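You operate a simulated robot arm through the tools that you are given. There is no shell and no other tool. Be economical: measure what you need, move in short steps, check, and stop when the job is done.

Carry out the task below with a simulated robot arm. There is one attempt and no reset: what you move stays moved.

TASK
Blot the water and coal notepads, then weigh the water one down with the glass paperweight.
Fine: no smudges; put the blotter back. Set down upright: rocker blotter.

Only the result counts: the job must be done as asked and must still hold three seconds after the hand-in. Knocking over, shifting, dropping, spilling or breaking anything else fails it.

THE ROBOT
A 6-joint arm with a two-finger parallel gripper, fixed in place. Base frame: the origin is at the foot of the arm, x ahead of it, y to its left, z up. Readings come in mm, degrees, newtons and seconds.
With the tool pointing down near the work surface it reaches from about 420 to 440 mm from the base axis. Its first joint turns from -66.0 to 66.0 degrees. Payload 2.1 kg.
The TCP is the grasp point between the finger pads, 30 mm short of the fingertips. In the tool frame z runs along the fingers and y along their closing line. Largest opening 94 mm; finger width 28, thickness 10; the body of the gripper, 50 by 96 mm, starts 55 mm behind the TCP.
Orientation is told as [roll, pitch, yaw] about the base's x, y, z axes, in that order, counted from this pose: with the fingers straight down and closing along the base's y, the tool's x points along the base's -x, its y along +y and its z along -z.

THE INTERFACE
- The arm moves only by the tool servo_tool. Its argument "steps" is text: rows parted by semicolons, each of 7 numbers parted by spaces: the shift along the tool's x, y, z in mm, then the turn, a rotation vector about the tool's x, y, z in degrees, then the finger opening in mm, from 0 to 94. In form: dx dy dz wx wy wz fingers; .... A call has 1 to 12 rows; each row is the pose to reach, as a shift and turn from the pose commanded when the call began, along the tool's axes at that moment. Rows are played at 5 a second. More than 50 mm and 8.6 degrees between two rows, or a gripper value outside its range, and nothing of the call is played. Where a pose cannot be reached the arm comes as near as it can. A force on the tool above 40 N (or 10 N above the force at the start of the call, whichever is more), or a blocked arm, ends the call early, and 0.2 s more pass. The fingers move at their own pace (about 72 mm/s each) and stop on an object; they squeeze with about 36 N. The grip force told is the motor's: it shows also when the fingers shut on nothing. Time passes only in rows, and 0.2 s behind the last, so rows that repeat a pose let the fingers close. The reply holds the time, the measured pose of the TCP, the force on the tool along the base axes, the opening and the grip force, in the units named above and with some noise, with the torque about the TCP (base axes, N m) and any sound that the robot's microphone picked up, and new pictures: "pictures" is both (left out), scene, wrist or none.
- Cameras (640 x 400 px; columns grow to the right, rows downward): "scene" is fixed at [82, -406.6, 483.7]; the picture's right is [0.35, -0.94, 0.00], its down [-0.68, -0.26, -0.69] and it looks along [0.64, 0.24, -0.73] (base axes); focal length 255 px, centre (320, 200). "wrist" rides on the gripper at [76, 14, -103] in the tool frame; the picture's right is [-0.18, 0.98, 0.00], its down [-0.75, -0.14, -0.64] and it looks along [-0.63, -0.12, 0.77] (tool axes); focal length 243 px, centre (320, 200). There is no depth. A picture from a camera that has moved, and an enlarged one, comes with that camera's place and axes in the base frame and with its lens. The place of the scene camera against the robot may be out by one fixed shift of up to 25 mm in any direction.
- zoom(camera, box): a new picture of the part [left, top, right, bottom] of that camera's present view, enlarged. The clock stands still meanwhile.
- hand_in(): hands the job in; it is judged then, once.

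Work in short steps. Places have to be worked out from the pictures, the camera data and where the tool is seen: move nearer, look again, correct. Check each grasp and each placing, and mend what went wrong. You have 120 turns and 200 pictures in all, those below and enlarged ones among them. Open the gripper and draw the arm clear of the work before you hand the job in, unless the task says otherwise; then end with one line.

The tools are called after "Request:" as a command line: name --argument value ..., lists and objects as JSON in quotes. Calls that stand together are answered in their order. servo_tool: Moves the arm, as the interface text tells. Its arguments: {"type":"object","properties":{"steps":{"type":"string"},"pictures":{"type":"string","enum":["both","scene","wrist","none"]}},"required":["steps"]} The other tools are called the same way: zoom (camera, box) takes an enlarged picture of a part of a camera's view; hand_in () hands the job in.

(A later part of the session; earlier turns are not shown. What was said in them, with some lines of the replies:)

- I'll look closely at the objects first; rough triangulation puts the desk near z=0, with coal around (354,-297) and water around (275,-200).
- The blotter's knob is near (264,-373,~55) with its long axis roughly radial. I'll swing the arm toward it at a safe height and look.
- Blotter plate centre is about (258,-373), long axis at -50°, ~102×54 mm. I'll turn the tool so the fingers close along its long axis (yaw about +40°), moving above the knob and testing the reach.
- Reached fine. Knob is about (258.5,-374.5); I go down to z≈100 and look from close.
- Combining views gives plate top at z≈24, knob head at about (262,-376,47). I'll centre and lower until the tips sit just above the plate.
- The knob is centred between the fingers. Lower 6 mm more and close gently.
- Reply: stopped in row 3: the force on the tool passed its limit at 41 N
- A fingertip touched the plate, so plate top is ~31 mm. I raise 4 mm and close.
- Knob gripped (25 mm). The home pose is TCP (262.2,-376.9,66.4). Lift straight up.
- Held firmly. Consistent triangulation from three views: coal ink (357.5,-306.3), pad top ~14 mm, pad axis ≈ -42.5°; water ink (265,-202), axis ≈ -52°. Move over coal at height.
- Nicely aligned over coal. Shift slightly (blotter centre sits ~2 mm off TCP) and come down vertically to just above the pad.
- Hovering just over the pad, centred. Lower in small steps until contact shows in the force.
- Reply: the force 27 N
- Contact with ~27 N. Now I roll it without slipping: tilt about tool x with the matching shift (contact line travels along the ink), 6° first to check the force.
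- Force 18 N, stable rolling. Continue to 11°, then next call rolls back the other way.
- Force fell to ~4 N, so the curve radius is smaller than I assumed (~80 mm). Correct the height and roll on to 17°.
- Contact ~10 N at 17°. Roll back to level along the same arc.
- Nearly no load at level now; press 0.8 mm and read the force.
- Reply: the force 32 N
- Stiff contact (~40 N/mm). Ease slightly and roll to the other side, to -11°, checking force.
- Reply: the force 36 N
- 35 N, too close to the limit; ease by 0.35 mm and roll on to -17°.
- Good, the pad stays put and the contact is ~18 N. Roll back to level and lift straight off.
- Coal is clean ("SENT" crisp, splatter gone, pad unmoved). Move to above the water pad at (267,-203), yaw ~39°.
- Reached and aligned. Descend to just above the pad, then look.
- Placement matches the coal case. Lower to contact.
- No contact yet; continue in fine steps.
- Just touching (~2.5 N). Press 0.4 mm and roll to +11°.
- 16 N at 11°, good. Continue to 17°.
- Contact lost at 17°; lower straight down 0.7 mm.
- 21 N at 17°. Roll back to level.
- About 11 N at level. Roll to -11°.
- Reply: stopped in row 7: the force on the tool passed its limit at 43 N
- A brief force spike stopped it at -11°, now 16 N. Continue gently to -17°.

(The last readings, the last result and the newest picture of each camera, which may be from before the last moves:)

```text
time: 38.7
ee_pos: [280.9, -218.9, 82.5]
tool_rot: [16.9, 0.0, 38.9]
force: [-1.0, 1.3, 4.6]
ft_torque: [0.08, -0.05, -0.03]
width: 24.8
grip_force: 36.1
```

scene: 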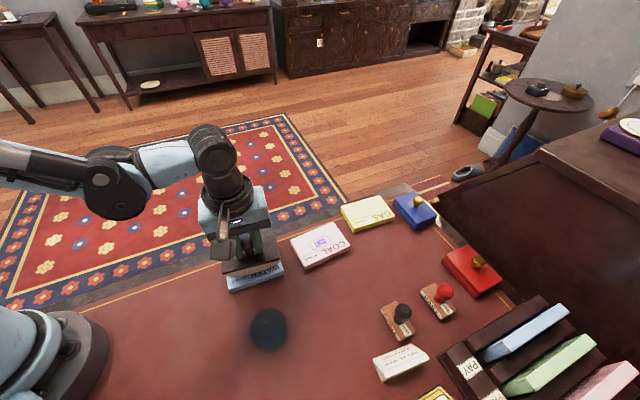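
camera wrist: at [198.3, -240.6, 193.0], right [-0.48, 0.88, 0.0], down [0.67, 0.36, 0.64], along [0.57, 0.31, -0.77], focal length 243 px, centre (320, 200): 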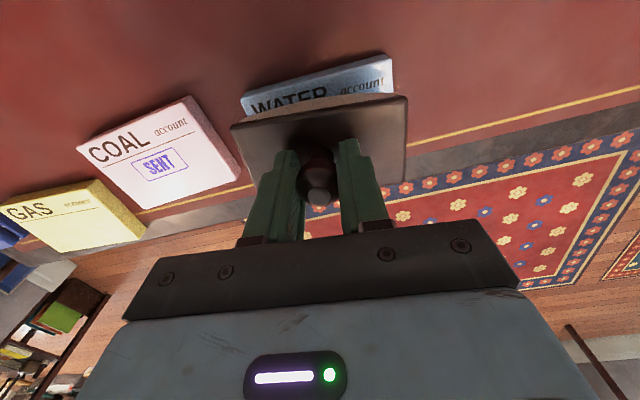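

Light contact at -17°. Press a touch, roll back to level and lift off.

Request:
servo_tool --steps "0 -0.06 0.19 0 0 0 10; 0 3.24 1.36 3 0 0 10; 0 6.48 2.5 6 0 0 10; 0 9.79 3.62 9 0 0 10; 0 13.09 4.73 12 0 0 10; 0 15.86 5.6 14.5 0 0 10; 0 18.62 6.48 17 0 0 10; 0 21.76 -3.8 17 0 0 10; 0 32 -37.3 17 0 0 10; 0 32 -37.3 17 0 0 10"

Request:
zoom --camera "scene" --box '[190, 200, 350, 300]'

```text
time: 40.9
ee_pos: [268.5, -202.8, 127.6]
tool_rot: [-0.1, 0.0, 39.0]
force: [0.3, -0.4, -2.0]
ft_torque: [0.02, -0.03, 0.03]
width: 24.9
grip_force: 35.8
camera wrist: at [200.0, -241.0, 230.7], right [-0.48, 0.88, 0.0], down [0.67, 0.37, 0.64], along [0.57, 0.31, -0.77], focal length 243 px, centre (320, 200)
```

scene: 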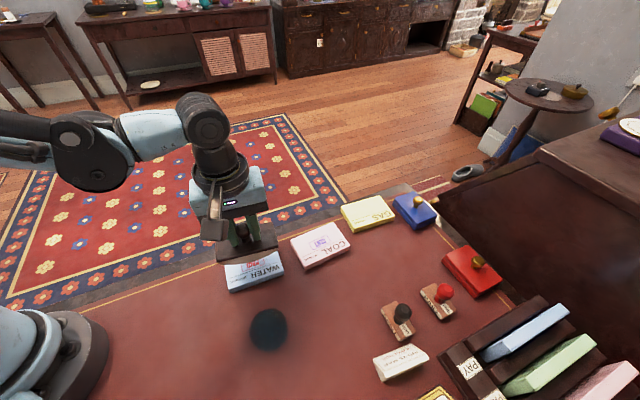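
wrist: 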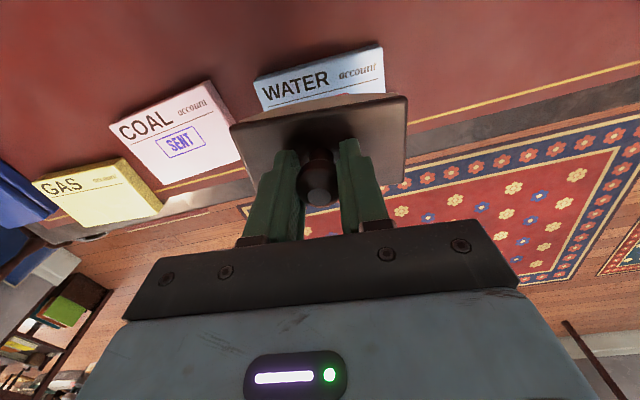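

```text
4.00 times, centred on (270, 250) of scene
camera zoom: at [82.0, -406.6, 483.7], right [0.35, -0.94, 0.0], down [-0.68, -0.26, -0.69], along [0.64, 0.24, -0.73], focal length 1021 px, centre (520, 0)
```

zoom: 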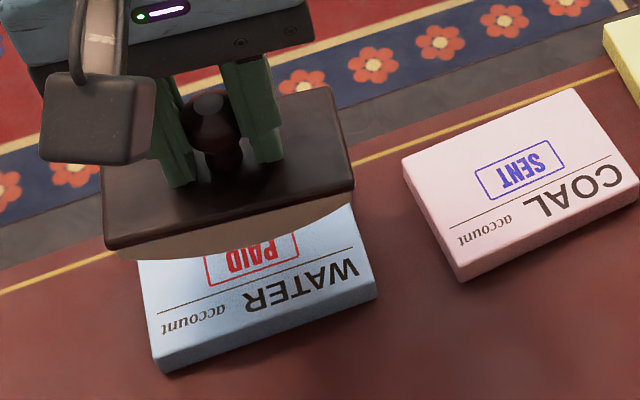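

Both pads are clean. Carry the blotter back over its home at (262,-377), yaw 40°.

Request:
servo_tool --steps "23 -26 0 0 0 0 10; 46 -53 0 0 0 0 10; 69 -79 0 0 0 -1 10; 92 -105 0 0 0 -1 10; 114 -131.4 0 0 0 -1 10; 114 -131.4 0 0 0 -1 10; 114 -131.4 30 0 0 -1 10; 114 -131.4 50 0 0 -1 10; 114 -131.4 50 0 0 -1 10"

Request:
zoom --camera "scene" --box '[280, 240, 440, 340]'

```text
time: 42.9
ee_pos: [262.7, -377.0, 76.0]
tool_rot: [0.1, -0.1, 40.0]
force: [0.2, 0.4, -2.9]
ft_torque: [0.01, -0.03, 0.04]
width: 25.0
grip_force: 36.6
camera wrist: at [194.5, -416.1, 179.5], right [-0.49, 0.87, 0.0], down [0.67, 0.38, 0.64], along [0.56, 0.32, -0.77], focal length 243 px, centre (320, 200)
```

scene: 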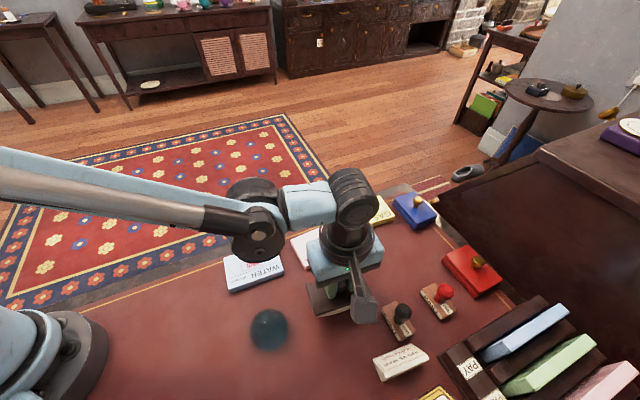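
wrist: 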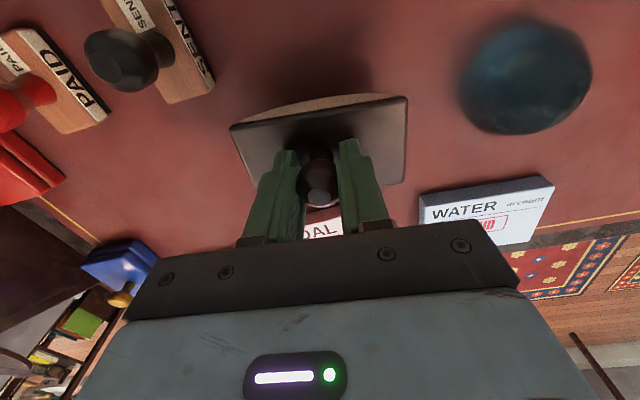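

```text
4.00 times, centred on (360, 290) of scene
camera zoom: at [82.0, -406.6, 483.7], right [0.35, -0.94, 0.0], down [-0.68, -0.26, -0.69], along [0.64, 0.24, -0.73], focal length 1021 px, centre (160, -160)
```

zoom: 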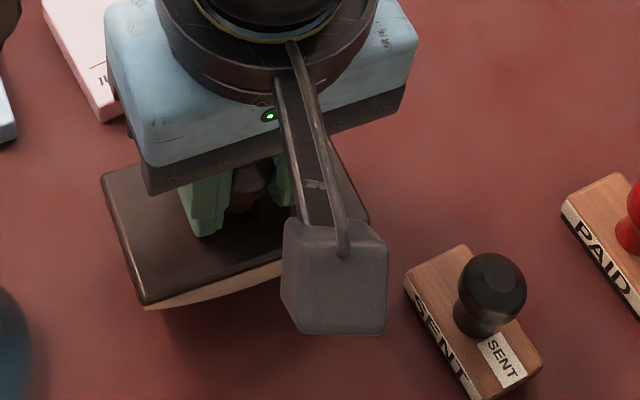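

Over home. Lower toward the desk (contact expected around z 65–66).

Request:
servo_tool --steps "0 0 3 0 0 0 10; 0 0 6 0 0 0 10; 0 0 8 0 0 0 10; 0 0 9 0 0 0 10; 0 0 9 0 0 0 10" --pictures "none"

```text
time: 44.1
ee_pos: [261.7, -377.3, 67.0]
tool_rot: [-0.1, 0.0, 40.0]
force: [-0.6, -0.3, -2.6]
ft_torque: [0.01, 0.0, -0.01]
width: 24.9
grip_force: 36.2
```

Request:
servo_tool --steps "0 0 0.5 0 0 0 10; 0 0 1 0 0 0 10; 0 0 1 0 0 0 10" --pictures "none"

```text
time: 44.9
ee_pos: [262.0, -375.4, 65.9]
tool_rot: [-0.1, 0.0, 40.0]
force: [0.0, 0.3, -2.5]
ft_torque: [0.0, -0.03, 0.03]
width: 24.8
grip_force: 35.8
```

Request:
servo_tool --steps "0 0 0.5 0 0 0 10; 0 0 1 0 0 0 10; 0 0 1 0 0 0 10" --pictures "none"

```text
time: 45.7
ee_pos: [261.8, -376.1, 65.1]
tool_rot: [-0.1, 0.1, 40.0]
force: [0.0, 1.1, -2.7]
ft_torque: [-0.02, -0.02, 0.0]
width: 24.8
grip_force: 35.8
```

Request:
servo_tool --steps "0 0 0.5 0 0 0 10; 0 0 1 0 0 0 10; 0 0 1 0 0 0 10" --pictures "none"

```text
time: 46.5
ee_pos: [262.8, -376.8, 64.5]
tool_rot: [0.1, 0.1, 40.2]
force: [0.1, -0.1, -2.3]
ft_torque: [0.01, -0.01, 0.01]
width: 25.0
grip_force: 36.2
```

Request:
servo_tool --steps "0 0 0.4 0 0 0 10; 0 0 0.8 0 0 0 10; 0 0 0.8 0 0 0 10" --pictures "none"

```text
time: 47.3
ee_pos: [262.3, -376.3, 64.1]
tool_rot: [0.1, 0.0, 39.9]
force: [0.2, 0.1, -2.3]
ft_torque: [-0.03, -0.01, 0.01]
width: 24.7
grip_force: 36.0
```

Still not touching; keep lowering by fine steps.

Request:
servo_tool --steps "0 0 0.4 0 0 0 10; 0 0 0.8 0 0 0 10; 0 0 0.8 0 0 0 10" --pictures "wrist"

Request:
zoom --camera "wrist" --box '[200, 60, 440, 210]'

```text
time: 48.1
ee_pos: [261.2, -376.2, 64.1]
tool_rot: [0.0, -0.1, 40.0]
force: [-0.7, 0.1, -1.4]
ft_torque: [-0.02, -0.02, 0.0]
width: 24.8
grip_force: 36.3
camera wrist: at [193.8, -415.7, 166.4], right [-0.49, 0.87, 0.0], down [0.67, 0.38, 0.64], along [0.56, 0.32, -0.77], focal length 243 px, centre (320, 200)
```

wrist: 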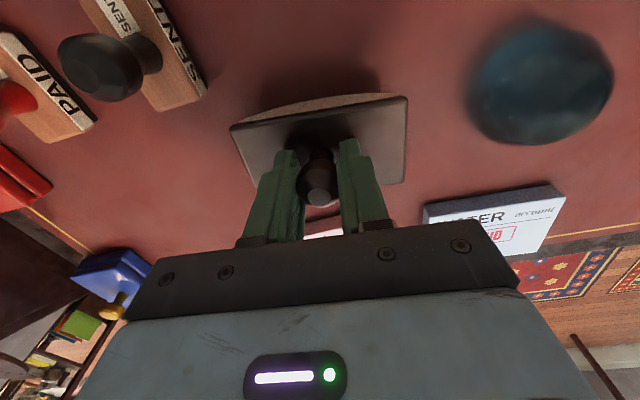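

```text
2.67 times, centred on (320, 135) of wrist
camera zoom: at [193.8, -415.7, 166.4], right [-0.49, 0.87, 0.0], down [0.67, 0.38, 0.64], along [0.56, 0.32, -0.77], focal length 647 px, centre (320, 373)
```

zoom: 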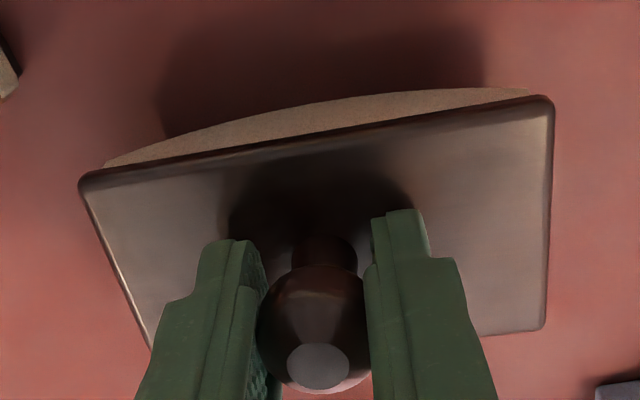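

Force starting to change; a little more.

Request:
servo_tool --steps "0 0 0.4 0 0 0 10; 0 0 0.4 0 0 0 10" --pictures "none"

```text
time: 48.7
ee_pos: [261.4, -376.3, 63.3]
tool_rot: [0.0, -0.1, 40.0]
force: [-0.1, 0.0, 12.0]
ft_torque: [0.05, -0.06, 0.0]
width: 24.6
grip_force: 35.7
```

On the desk (12 N). Ease the load, then open gradually and rise.

Request:
servo_tool --steps "0 0 -0.3 0 0 0 10; 0 0 -0.3 0 0 0 27; 0 0 -0.3 0 0 0 32; 0 0 -1 0 0 0 45; 0 0 -2 0 0 0 60; 0 0 -2 0 0 0 60"

Request:
zoom --camera "wrist" --box '[200, 60, 440, 210]'

```text
time: 50.1
ee_pos: [261.3, -376.9, 63.9]
tool_rot: [0.0, 0.0, 40.0]
force: [0.1, -0.5, 0.4]
ft_torque: [0.0, 0.02, -0.05]
width: 60.0
grip_force: 0.1
camera wrist: at [193.7, -415.6, 167.9], right [-0.49, 0.87, 0.0], down [0.67, 0.38, 0.64], along [0.56, 0.32, -0.77], focal length 243 px, centre (320, 200)
```

scene: 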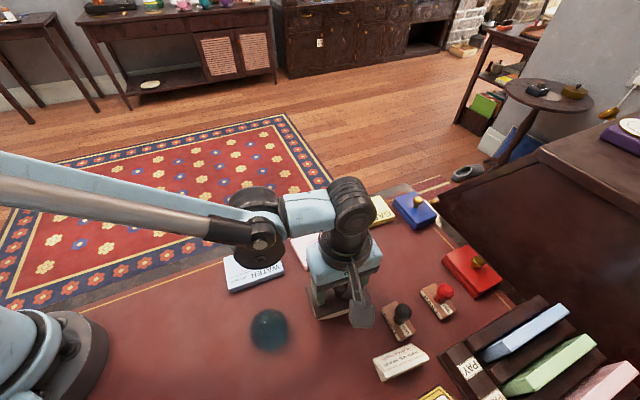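
wrist: 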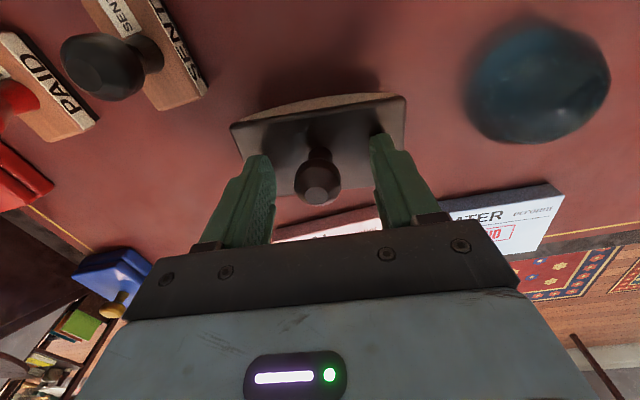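

```text
2.67 times, centred on (320, 135) of wrist
camera zoom: at [193.7, -415.6, 167.9], right [-0.49, 0.87, 0.0], down [0.67, 0.38, 0.64], along [0.56, 0.32, -0.77], focal length 647 px, centre (320, 373)
```

zoom: 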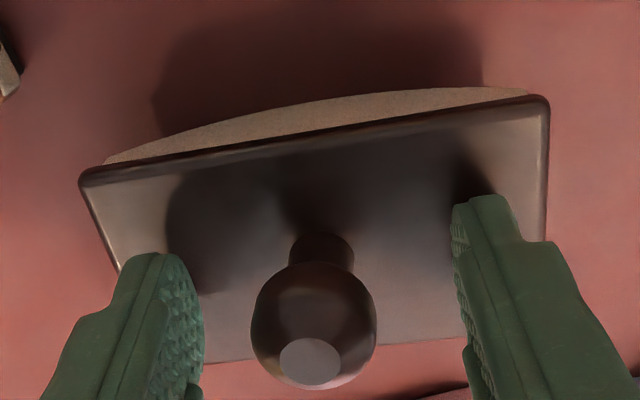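

Blotter stands steady at its home. Rise straight up and look for the paperweight.

Request:
servo_tool --steps "0 0 -20 0 0 0 60; 0 0 -60 0 0 0 60; 0 0 -100 0 0 0 94; 0 0 -137 0 0 0 94; 0 0 -137 0 0 0 94"

Request:
zoom --camera "scene" --box '[220, 260, 380, 360]'

Request:
zoom --camera "wrist" --box '[380, 0, 540, 100]'

```text
time: 51.3
ee_pos: [260.9, -378.0, 202.1]
tool_rot: [0.0, 0.0, 40.0]
force: [0.7, -0.8, -0.4]
ft_torque: [0.0, 0.01, 0.01]
width: 94.1
grip_force: 0.0
camera wrist: at [193.2, -415.8, 304.9], right [-0.49, 0.87, 0.0], down [0.67, 0.38, 0.64], along [0.56, 0.32, -0.77], focal length 243 px, centre (320, 200)
```

scene: 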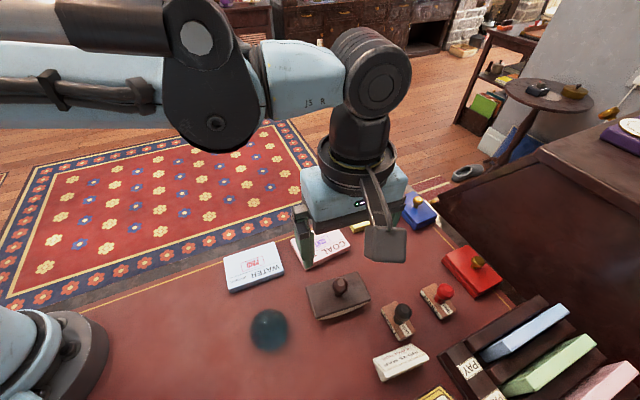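
wrist: 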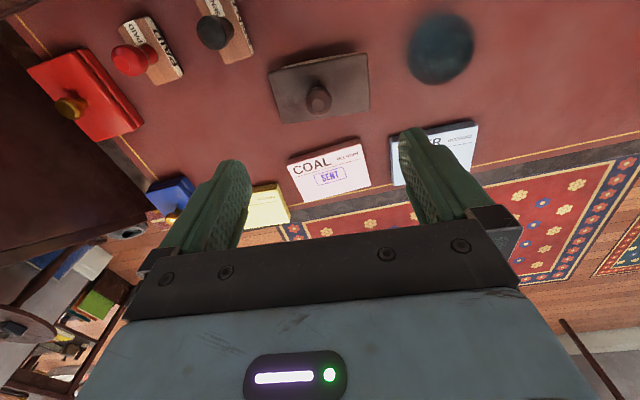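

```text
4.00 times, centred on (300, 310) of scene
camera zoom: at [82.0, -406.6, 483.7], right [0.35, -0.94, 0.0], down [-0.68, -0.26, -0.69], along [0.64, 0.24, -0.73], focal length 1021 px, centre (400, -240)
```

zoom: 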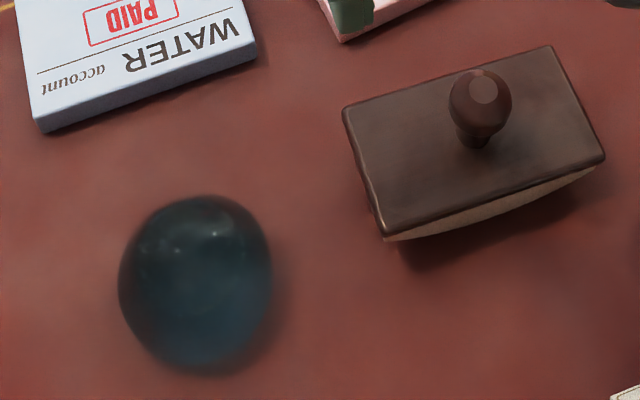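

```text
4.00 times, centred on (460, 50) of wrist
camera zoom: at [193.2, -415.8, 304.9], right [-0.49, 0.87, 0.0], down [0.67, 0.38, 0.64], along [0.56, 0.32, -0.77], focal length 970 px, centre (-240, 800)
```

zoom: 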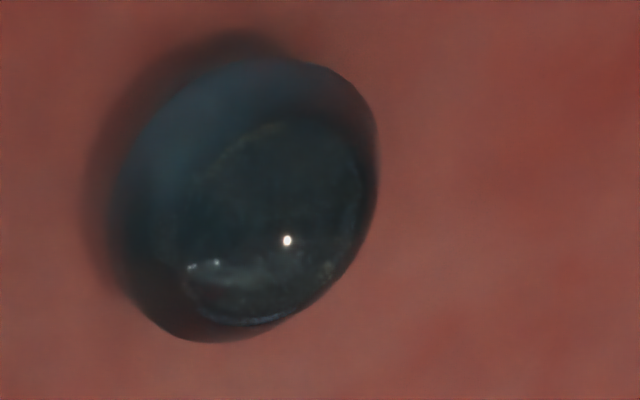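

The paperweight (≈64 mm, rounded glass) is centred near (168.5,-286.5). Move over it at height with the same yaw, then down to z≈115 to refine.

Request:
servo_tool --steps "3 32 0 0 0 0 84; 6 65 0 0 0 0 84; 9 97 0 0 0 0 84; 12 129.5 0 0 0 0 84; 12 129.5 40 0 0 0 84; 12 129.5 87 0 0 0 84; 12 129.5 87 0 0 0 84"

Request:
zoom --camera "scene" --box '[200, 230, 360, 360]'

```text
time: 52.9
ee_pos: [167.9, -284.3, 114.1]
tool_rot: [0.1, 0.1, 40.1]
force: [-0.4, 1.7, -0.1]
ft_torque: [-0.02, 0.0, 0.0]
width: 84.2
grip_force: 0.0
camera wrist: at [99.4, -324.0, 217.8], right [-0.49, 0.87, 0.0], down [0.67, 0.38, 0.64], along [0.56, 0.32, -0.77], focal length 243 px, centre (320, 200)
```

scene: 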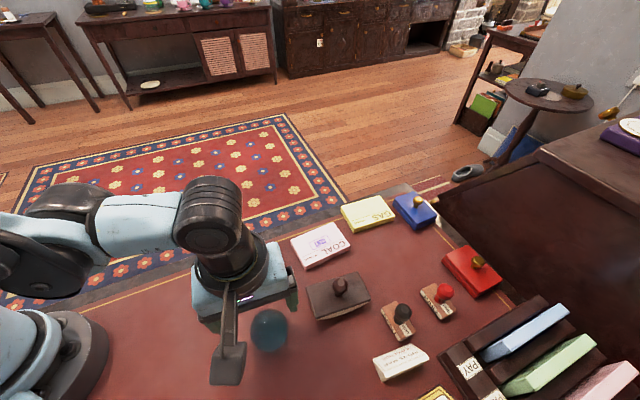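
wrist: 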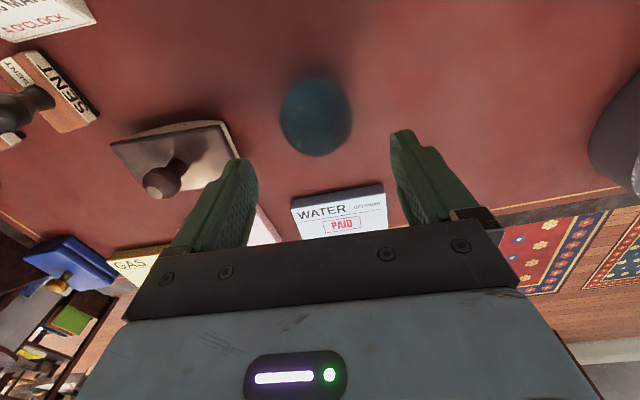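

```text
3.08 times, centred on (280, 295) of scene
camera zoom: at [82.0, -406.6, 483.7], right [0.35, -0.94, 0.0], down [-0.68, -0.26, -0.69], along [0.64, 0.24, -0.73], focal length 786 px, centre (443, -92)
```

zoom: 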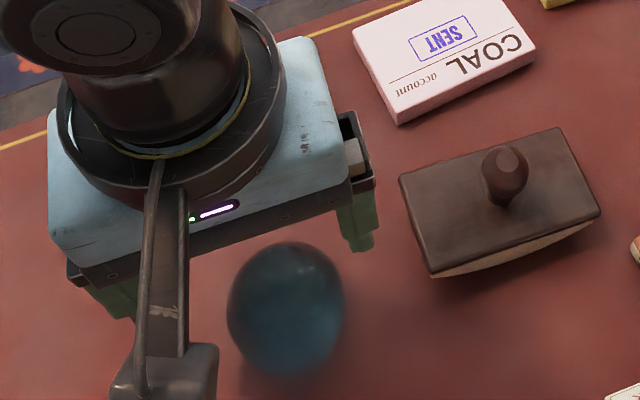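

Sphere centre about (167,-288.5), diameter ~58–62. Correct and descend to z≈60.

Request:
servo_tool --steps "2.7 -1.6 0 0 0 0 84; 2.7 -1.6 25 0 0 0 84; 2.7 -1.6 52 0 0 0 84; 2.7 -1.6 52 0 0 0 84"

Request:
zoom --camera "scene" --box '[200, 270, 344, 360]'

Request:
zoom --camera "wrist" --box '[200, 60, 440, 210]'

```text
time: 53.9
ee_pos: [168.2, -286.8, 62.9]
tool_rot: [0.1, -0.1, 39.9]
force: [0.4, 0.2, 0.1]
ft_torque: [-0.03, 0.0, 0.0]
width: 84.1
grip_force: 0.0
camera wrist: at [99.9, -325.7, 165.1], right [-0.49, 0.87, 0.0], down [0.67, 0.38, 0.64], along [0.56, 0.32, -0.77], focal length 243 px, centre (320, 200)
```

scene: 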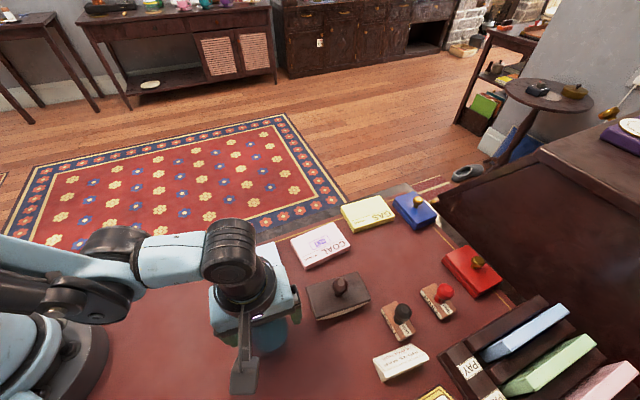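
wrist: 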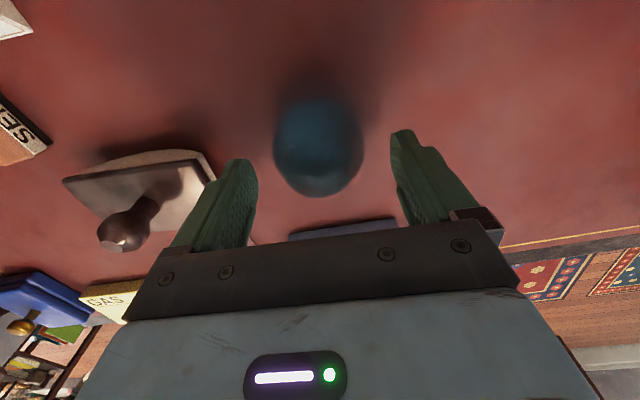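

```text
4.44 times, centred on (272, 315) of scene
camera zoom: at [82.0, -406.6, 483.7], right [0.35, -0.94, 0.0], down [-0.68, -0.26, -0.69], along [0.64, 0.24, -0.73], focal length 1135 px, centre (533, -311)
```

zoom: 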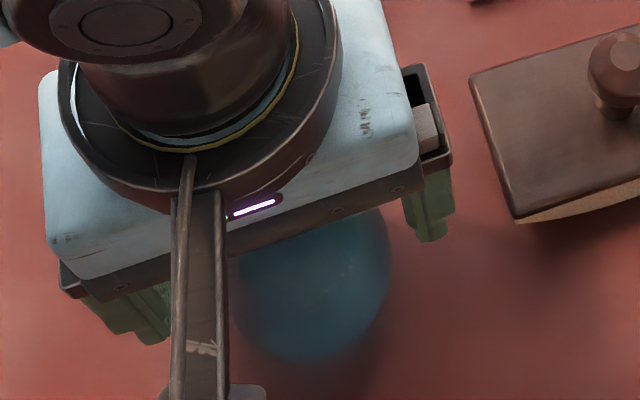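

```text
2.67 times, centred on (320, 135) of wrist
camera zoom: at [99.9, -325.7, 165.1], right [-0.49, 0.87, 0.0], down [0.67, 0.38, 0.64], along [0.56, 0.32, -0.77], focal length 647 px, centre (320, 373)
```

zoom: 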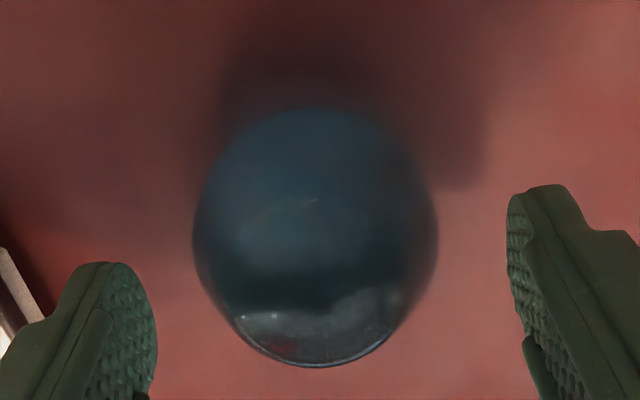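

Sphere centred within ~1 mm. Descend to TCP z≈36 (tips ~6 mm over desk).

Request:
servo_tool --steps "1 -1 10 0 0 0 84; 1 -1 20 0 0 0 84; 1 -1 26 0 0 0 84; 1 -1 26 0 0 0 84"

Request:
zoom --camera "wrist" --box '[200, 60, 440, 210]'

Request:
zoom --camera "scene" --box '[200, 270, 344, 360]'

```text
time: 54.9
ee_pos: [167.1, -289.1, 36.8]
tool_rot: [-0.1, 0.1, 39.9]
force: [0.2, 0.3, 0.4]
ft_torque: [0.0, 0.0, -0.01]
width: 84.0
grip_force: 0.0
camera wrist: at [99.6, -327.9, 140.0], right [-0.49, 0.87, 0.0], down [0.67, 0.38, 0.64], along [0.56, 0.32, -0.77], focal length 243 px, centre (320, 200)
```

scene: 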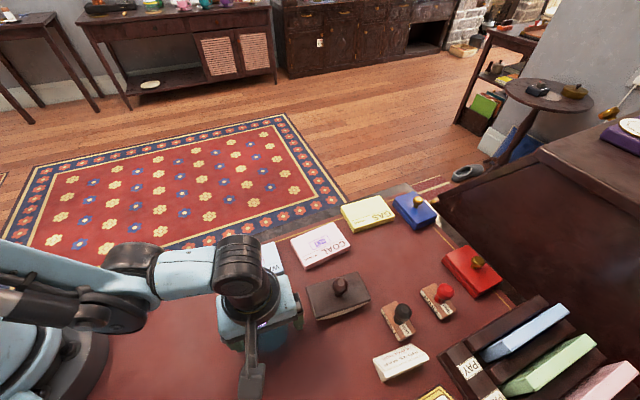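
wrist: 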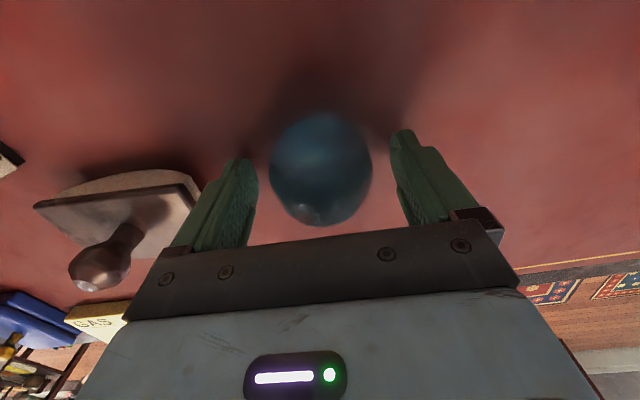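

```text
2.67 times, centred on (320, 135) of wrist
camera zoom: at [99.6, -327.9, 140.0], right [-0.49, 0.87, 0.0], down [0.67, 0.38, 0.64], along [0.56, 0.32, -0.77], focal length 647 px, centre (320, 373)
```

zoom: 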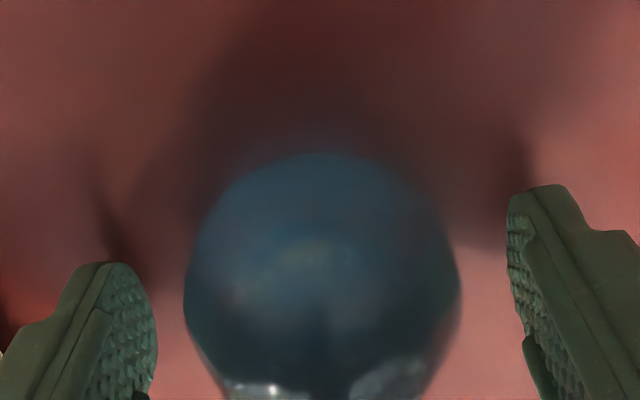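

```text
4.44 times, centred on (272, 315) of scene
camera zoom: at [82.0, -406.6, 483.7], right [0.35, -0.94, 0.0], down [-0.68, -0.26, -0.69], along [0.64, 0.24, -0.73], focal length 1135 px, centre (533, -311)
```

zoom: 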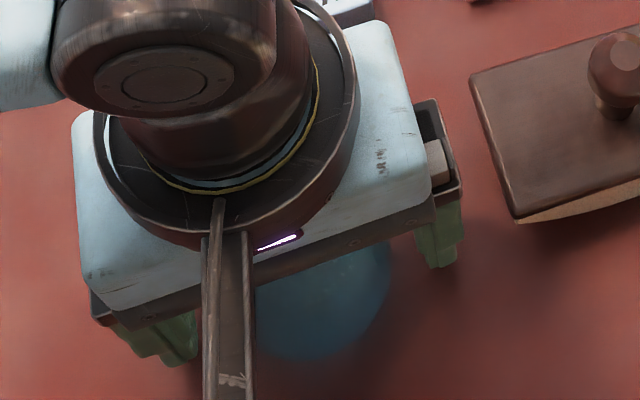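

Equator seems around z≈18–20, so go 3 mm lower, then close stepwise.

Request:
servo_tool --steps "0 0 1.5 0 0 0 84; 0 0 3 0 0 0 84; 0 0 3 0 0 0 74; 0 0 3 0 0 0 68; 0 0 3 0 0 0 64; 0 0 3 0 0 0 60; 0 0 3 0 0 0 56; 0 0 3 0 0 0 50; 0 0 3 0 0 0 45; 0 0 3 0 0 0 45"

Request:
zoom --camera "wrist" --box '[200, 60, 440, 210]'

```text
time: 57.1
ee_pos: [167.4, -288.3, 34.3]
tool_rot: [0.0, 0.0, 40.1]
force: [0.0, 1.0, 0.0]
ft_torque: [0.03, 0.05, -0.01]
width: 60.6
grip_force: 35.9
camera wrist: at [99.9, -328.5, 137.1], right [-0.49, 0.87, 0.0], down [0.67, 0.38, 0.64], along [0.56, 0.32, -0.77], focal length 243 px, centre (320, 200)
```

scene: 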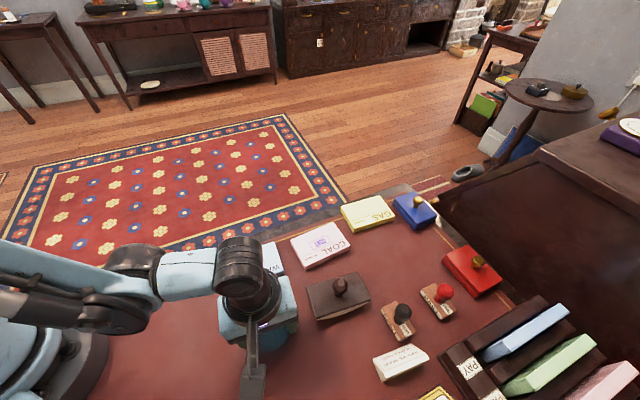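
wrist: 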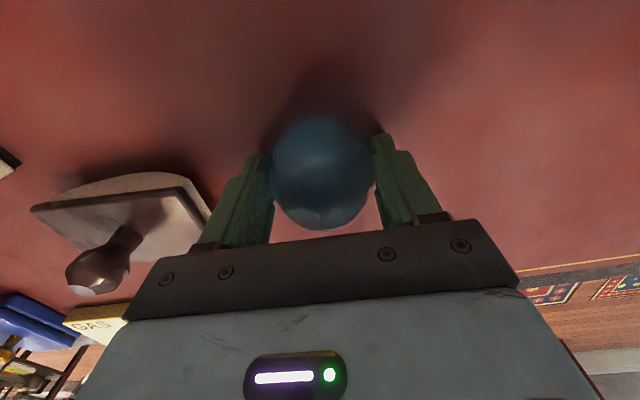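

```text
2.67 times, centred on (320, 135) of wrist
camera zoom: at [99.9, -328.5, 137.1], right [-0.49, 0.87, 0.0], down [0.67, 0.38, 0.64], along [0.56, 0.32, -0.77], focal length 647 px, centre (320, 373)
```

zoom: 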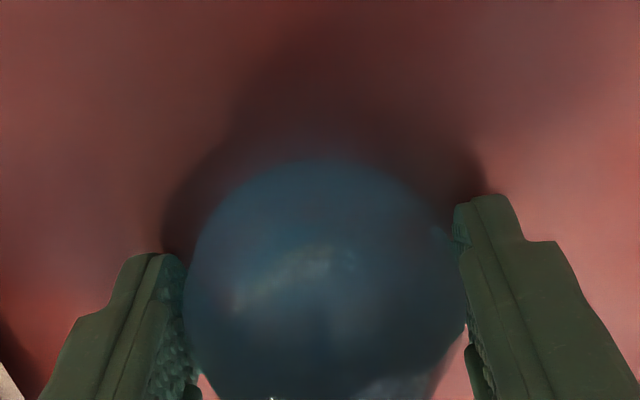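

Gripped at 60.6 mm. Lift slowly a short way and check for slip.

Request:
servo_tool --steps "0 0 -2 0 0 0 45; 0 0 -5 0 0 0 45; 0 0 -10 0 0 0 45; 0 0 -15 0 0 0 45; 0 0 -15 0 0 0 45"

Request:
zoom --camera "wrist" --box '[200, 60, 440, 210]'

```text
time: 58.3
ee_pos: [168.8, -288.7, 48.5]
tool_rot: [0.0, 0.0, 40.0]
force: [0.0, 0.5, -2.7]
ft_torque: [-0.03, -0.01, -0.01]
width: 60.4
grip_force: 36.2
camera wrist: at [100.1, -328.2, 152.3], right [-0.49, 0.87, 0.0], down [0.67, 0.38, 0.64], along [0.56, 0.32, -0.77], focal length 243 px, centre (320, 200)
```

scene: 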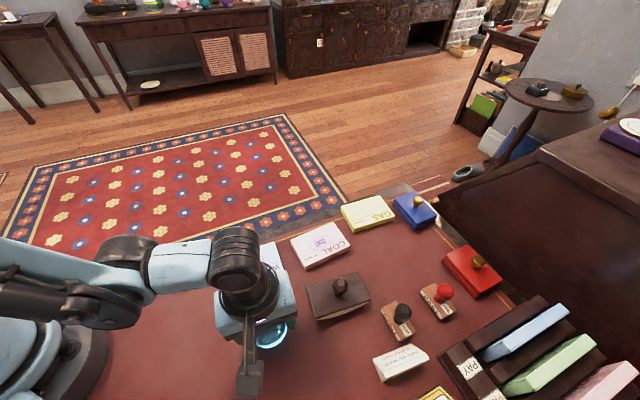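
wrist: 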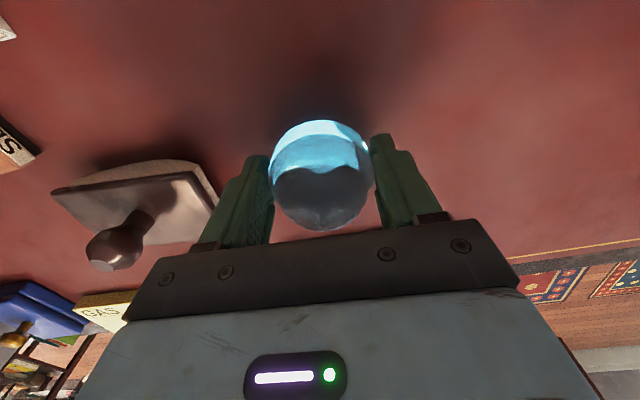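

```text
2.67 times, centred on (320, 135) of wrist
camera zoom: at [100.1, -328.2, 152.3], right [-0.49, 0.87, 0.0], down [0.67, 0.38, 0.64], along [0.56, 0.32, -0.77], focal length 647 px, centre (320, 373)
```

zoom: 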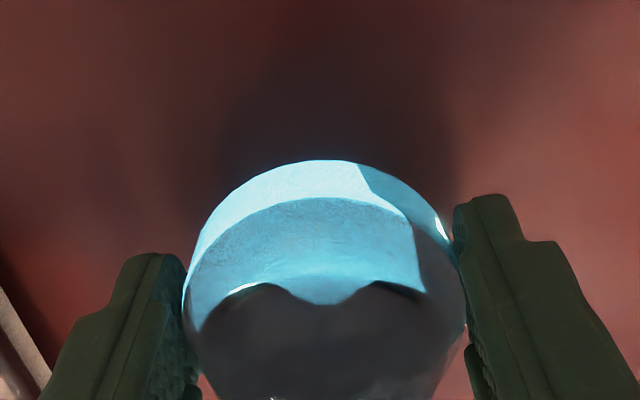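

Secure. Raise and carry over the water pad centre (264.5,-202).

Request:
servo_tool --steps "0 0 -25 0 0 0 45; 0 0 -50 0 0 0 45; -25 1 -60 0 0 0 45; -50 2 -60 0 0 0 45; -75 2.5 -60 0 0 0 45; -100 3 -60 0 0 0 45; -120 4 -60 0 0 0 45; -129.5 4 -60 0 0 0 45; -129.5 4 -60 0 0 0 45"

Request:
zoom --camera "scene" --box '[190, 200, 350, 300]'

```text
time: 60.3
ee_pos: [265.0, -201.5, 109.4]
tool_rot: [0.0, 0.0, 39.9]
force: [0.3, -0.5, -3.5]
ft_torque: [-0.03, 0.02, 0.03]
width: 60.5
grip_force: 36.2
camera wrist: at [196.8, -240.3, 212.0], right [-0.49, 0.87, 0.0], down [0.67, 0.38, 0.64], along [0.56, 0.32, -0.77], focal length 243 px, centre (320, 200)
```

scene: 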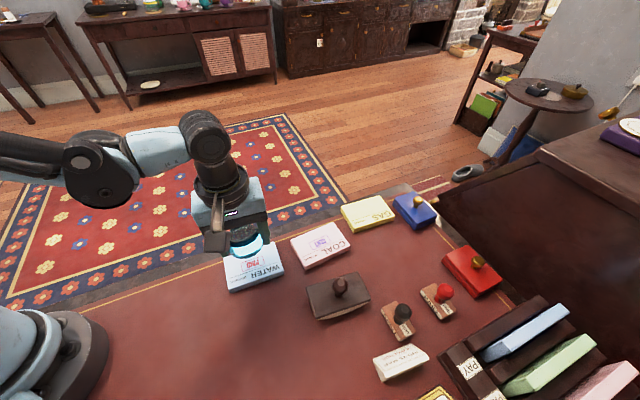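
wrist: 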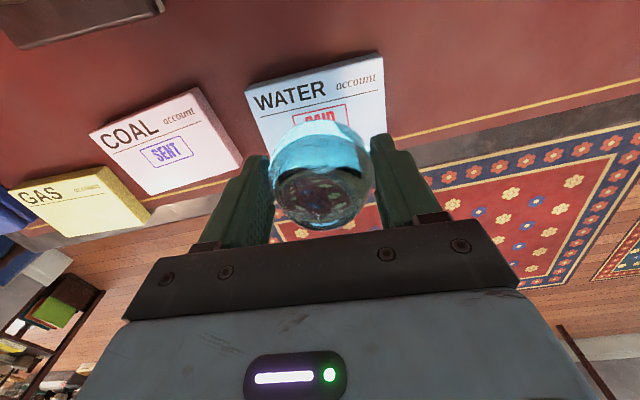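

```text
4.00 times, centred on (270, 250) of scene
camera zoom: at [82.0, -406.6, 483.7], right [0.35, -0.94, 0.0], down [-0.68, -0.26, -0.69], along [0.64, 0.24, -0.73], focal length 1021 px, centre (520, 0)
```

zoom: 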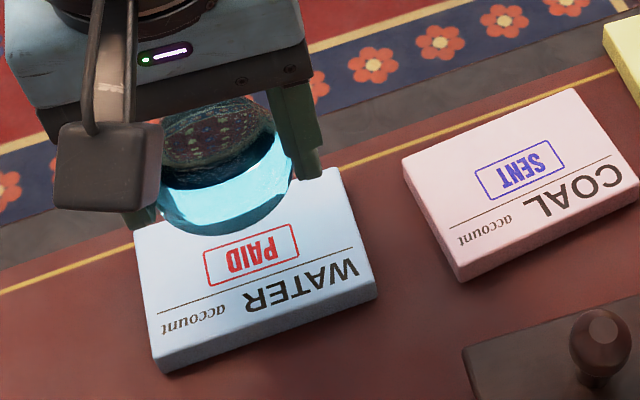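

Over the stamp. Lower to ~z 57, then fine steps (contact expected ~52.5).

Request:
servo_tool --steps "0 0 20 0 0 0 45; 0 0 38 0 0 0 45; 0 0 48 0 0 0 45; 0 0 53 0 0 0 45; 0 0 53 0 0 0 45"

Request:
zoom --camera "scene" --box '[190, 200, 350, 300]'

```text
time: 61.5
ee_pos: [264.6, -203.5, 55.2]
tool_rot: [0.0, 0.1, 40.0]
force: [0.4, -0.2, -2.6]
ft_torque: [-0.02, 0.05, -0.04]
width: 60.5
grip_force: 36.4
camera wrist: at [197.4, -241.4, 158.8], right [-0.49, 0.87, 0.0], down [0.67, 0.38, 0.64], along [0.56, 0.32, -0.77], focal length 243 px, centre (320, 200)
```

scene: 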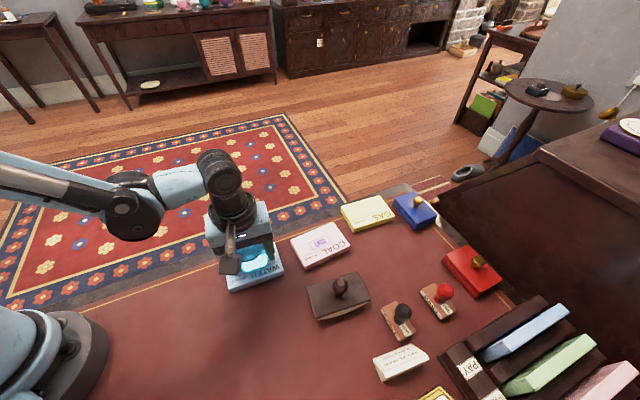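
wrist: 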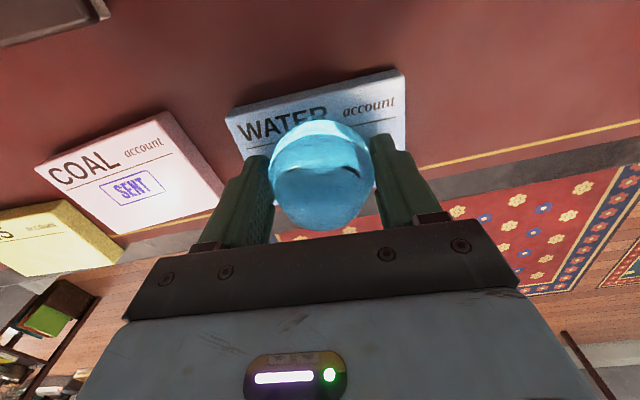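

```text
4.00 times, centred on (270, 250) of scene
camera zoom: at [82.0, -406.6, 483.7], right [0.35, -0.94, 0.0], down [-0.68, -0.26, -0.69], along [0.64, 0.24, -0.73], focal length 1021 px, centre (520, 0)
```

zoom: 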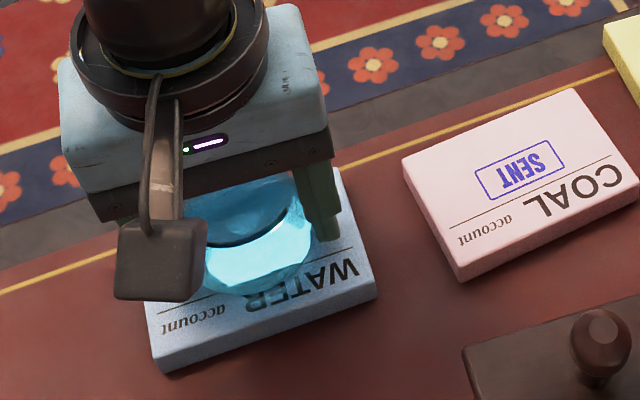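

Request:
servo_tool --steps "0 0 0.8 0 0 0 45; 0 0 1.6 0 0 0 45; 0 0 1.6 0 0 0 45" --pictures "none"

```text
time: 62.3
ee_pos: [265.5, -201.7, 54.1]
tool_rot: [0.0, 0.1, 40.2]
force: [0.2, -0.9, -2.9]
ft_torque: [0.0, 0.03, -0.02]
width: 60.5
grip_force: 35.7
```

No contact yet; finer steps down.

Request:
servo_tool --steps "0 0 0.5 0 0 0 45; 0 0 1 0 0 0 45; 0 0 1 0 0 0 45" --pictures "none"

```text
time: 63.1
ee_pos: [265.5, -203.5, 54.1]
tool_rot: [0.0, 0.0, 39.9]
force: [0.0, 0.0, -2.4]
ft_torque: [-0.02, 0.01, -0.01]
width: 60.5
grip_force: 36.3
```

Request:
servo_tool --steps "0 0 0.4 0 0 0 45; 0 0 0.8 0 0 0 45; 0 0 0.8 0 0 0 45" --pictures "none"

```text
time: 63.9
ee_pos: [264.4, -202.5, 53.7]
tool_rot: [-0.1, 0.0, 40.1]
force: [-0.2, 0.5, -2.3]
ft_torque: [-0.04, 0.04, 0.0]
width: 60.4
grip_force: 36.8
```

Request:
servo_tool --steps "0 0 0.4 0 0 0 45; 0 0 0.8 0 0 0 45; 0 0 0.8 0 0 0 45" --pictures "none"

```text
time: 64.7
ee_pos: [263.8, -202.4, 51.9]
tool_rot: [0.0, 0.0, 40.0]
force: [-3.2, 1.3, 23.6]
ft_torque: [0.15, 0.03, -0.04]
width: 60.7
grip_force: 35.9
```

Seated on the pad. Ease the load, open slowly, then rise.

Request:
servo_tool --steps "0 0 -0.5 0 0 0 45; 0 0 -0.5 0 0 0 62; 0 0 -0.5 0 0 0 66; 0 0 -0.5 0 0 0 74; 0 0 -0.5 0 0 0 84; 0 0 -0.5 0 0 0 84; 0 0 -20 0 0 0 84; 0 0 -60 0 0 0 84; 0 0 -100 0 0 0 84; 0 0 -150 0 0 0 84; 0 0 -150 0 0 0 84"

Request:
zoom --camera "scene" --box '[190, 200, 350, 300]'

Request:
zoom --camera "wrist" --box '[200, 40, 440, 190]'

```text
time: 67.1
ee_pos: [263.4, -199.5, 202.5]
tool_rot: [0.0, -0.1, 40.0]
force: [-0.7, -0.5, 0.5]
ft_torque: [0.01, 0.01, -0.01]
width: 84.2
grip_force: 0.0
camera wrist: at [196.0, -239.5, 305.1], right [-0.49, 0.87, 0.0], down [0.67, 0.38, 0.64], along [0.56, 0.32, -0.77], focal length 243 px, centre (320, 200)
```

scene: 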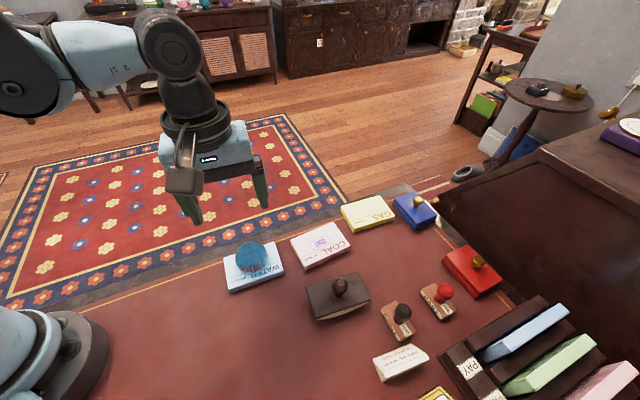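
wrist: 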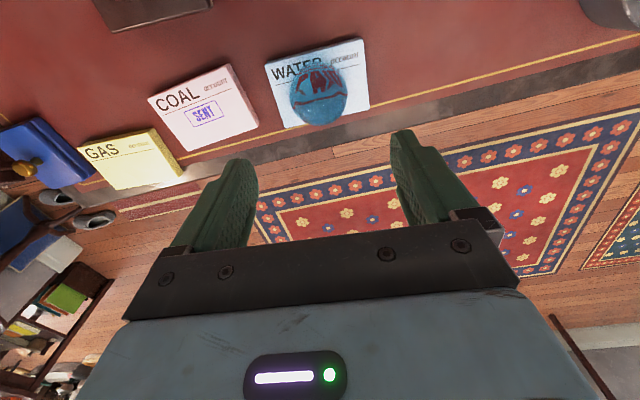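

```text
4.00 times, centred on (270, 250) of scene
camera zoom: at [82.0, -406.6, 483.7], right [0.35, -0.94, 0.0], down [-0.68, -0.26, -0.69], along [0.64, 0.24, -0.73], focal length 1021 px, centre (520, 0)
```

zoom: 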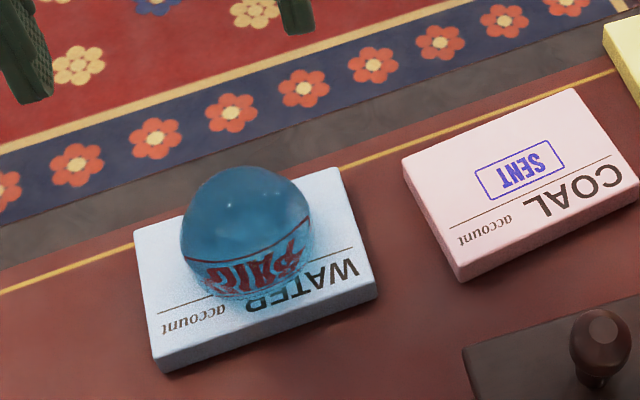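

```text
2.67 times, centred on (320, 115) of wrist
camera zoom: at [196.0, -239.5, 305.1], right [-0.49, 0.87, 0.0], down [0.67, 0.38, 0.64], along [0.56, 0.32, -0.77], focal length 647 px, centre (320, 427)
```

zoom: 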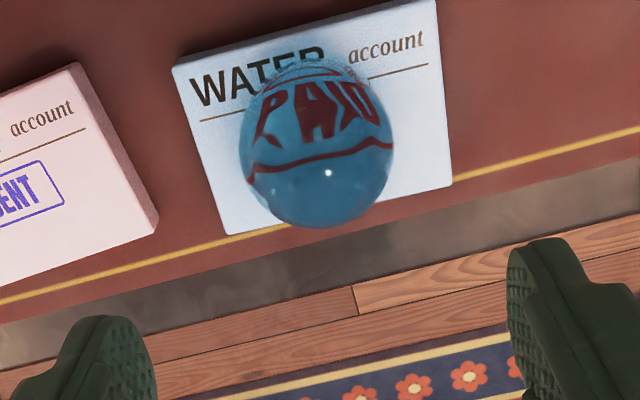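

The paperweight rests on the water pad, both pads are clean, and the blotter is at its original place upright; the arm is clear. Handing in.

Request:
hand_in

```text
The job is handed in.
```

I blotted the water and coal notepads without smudges, stood the rocker blotter upright back in its place, and set the glass paperweight on the water notepad.
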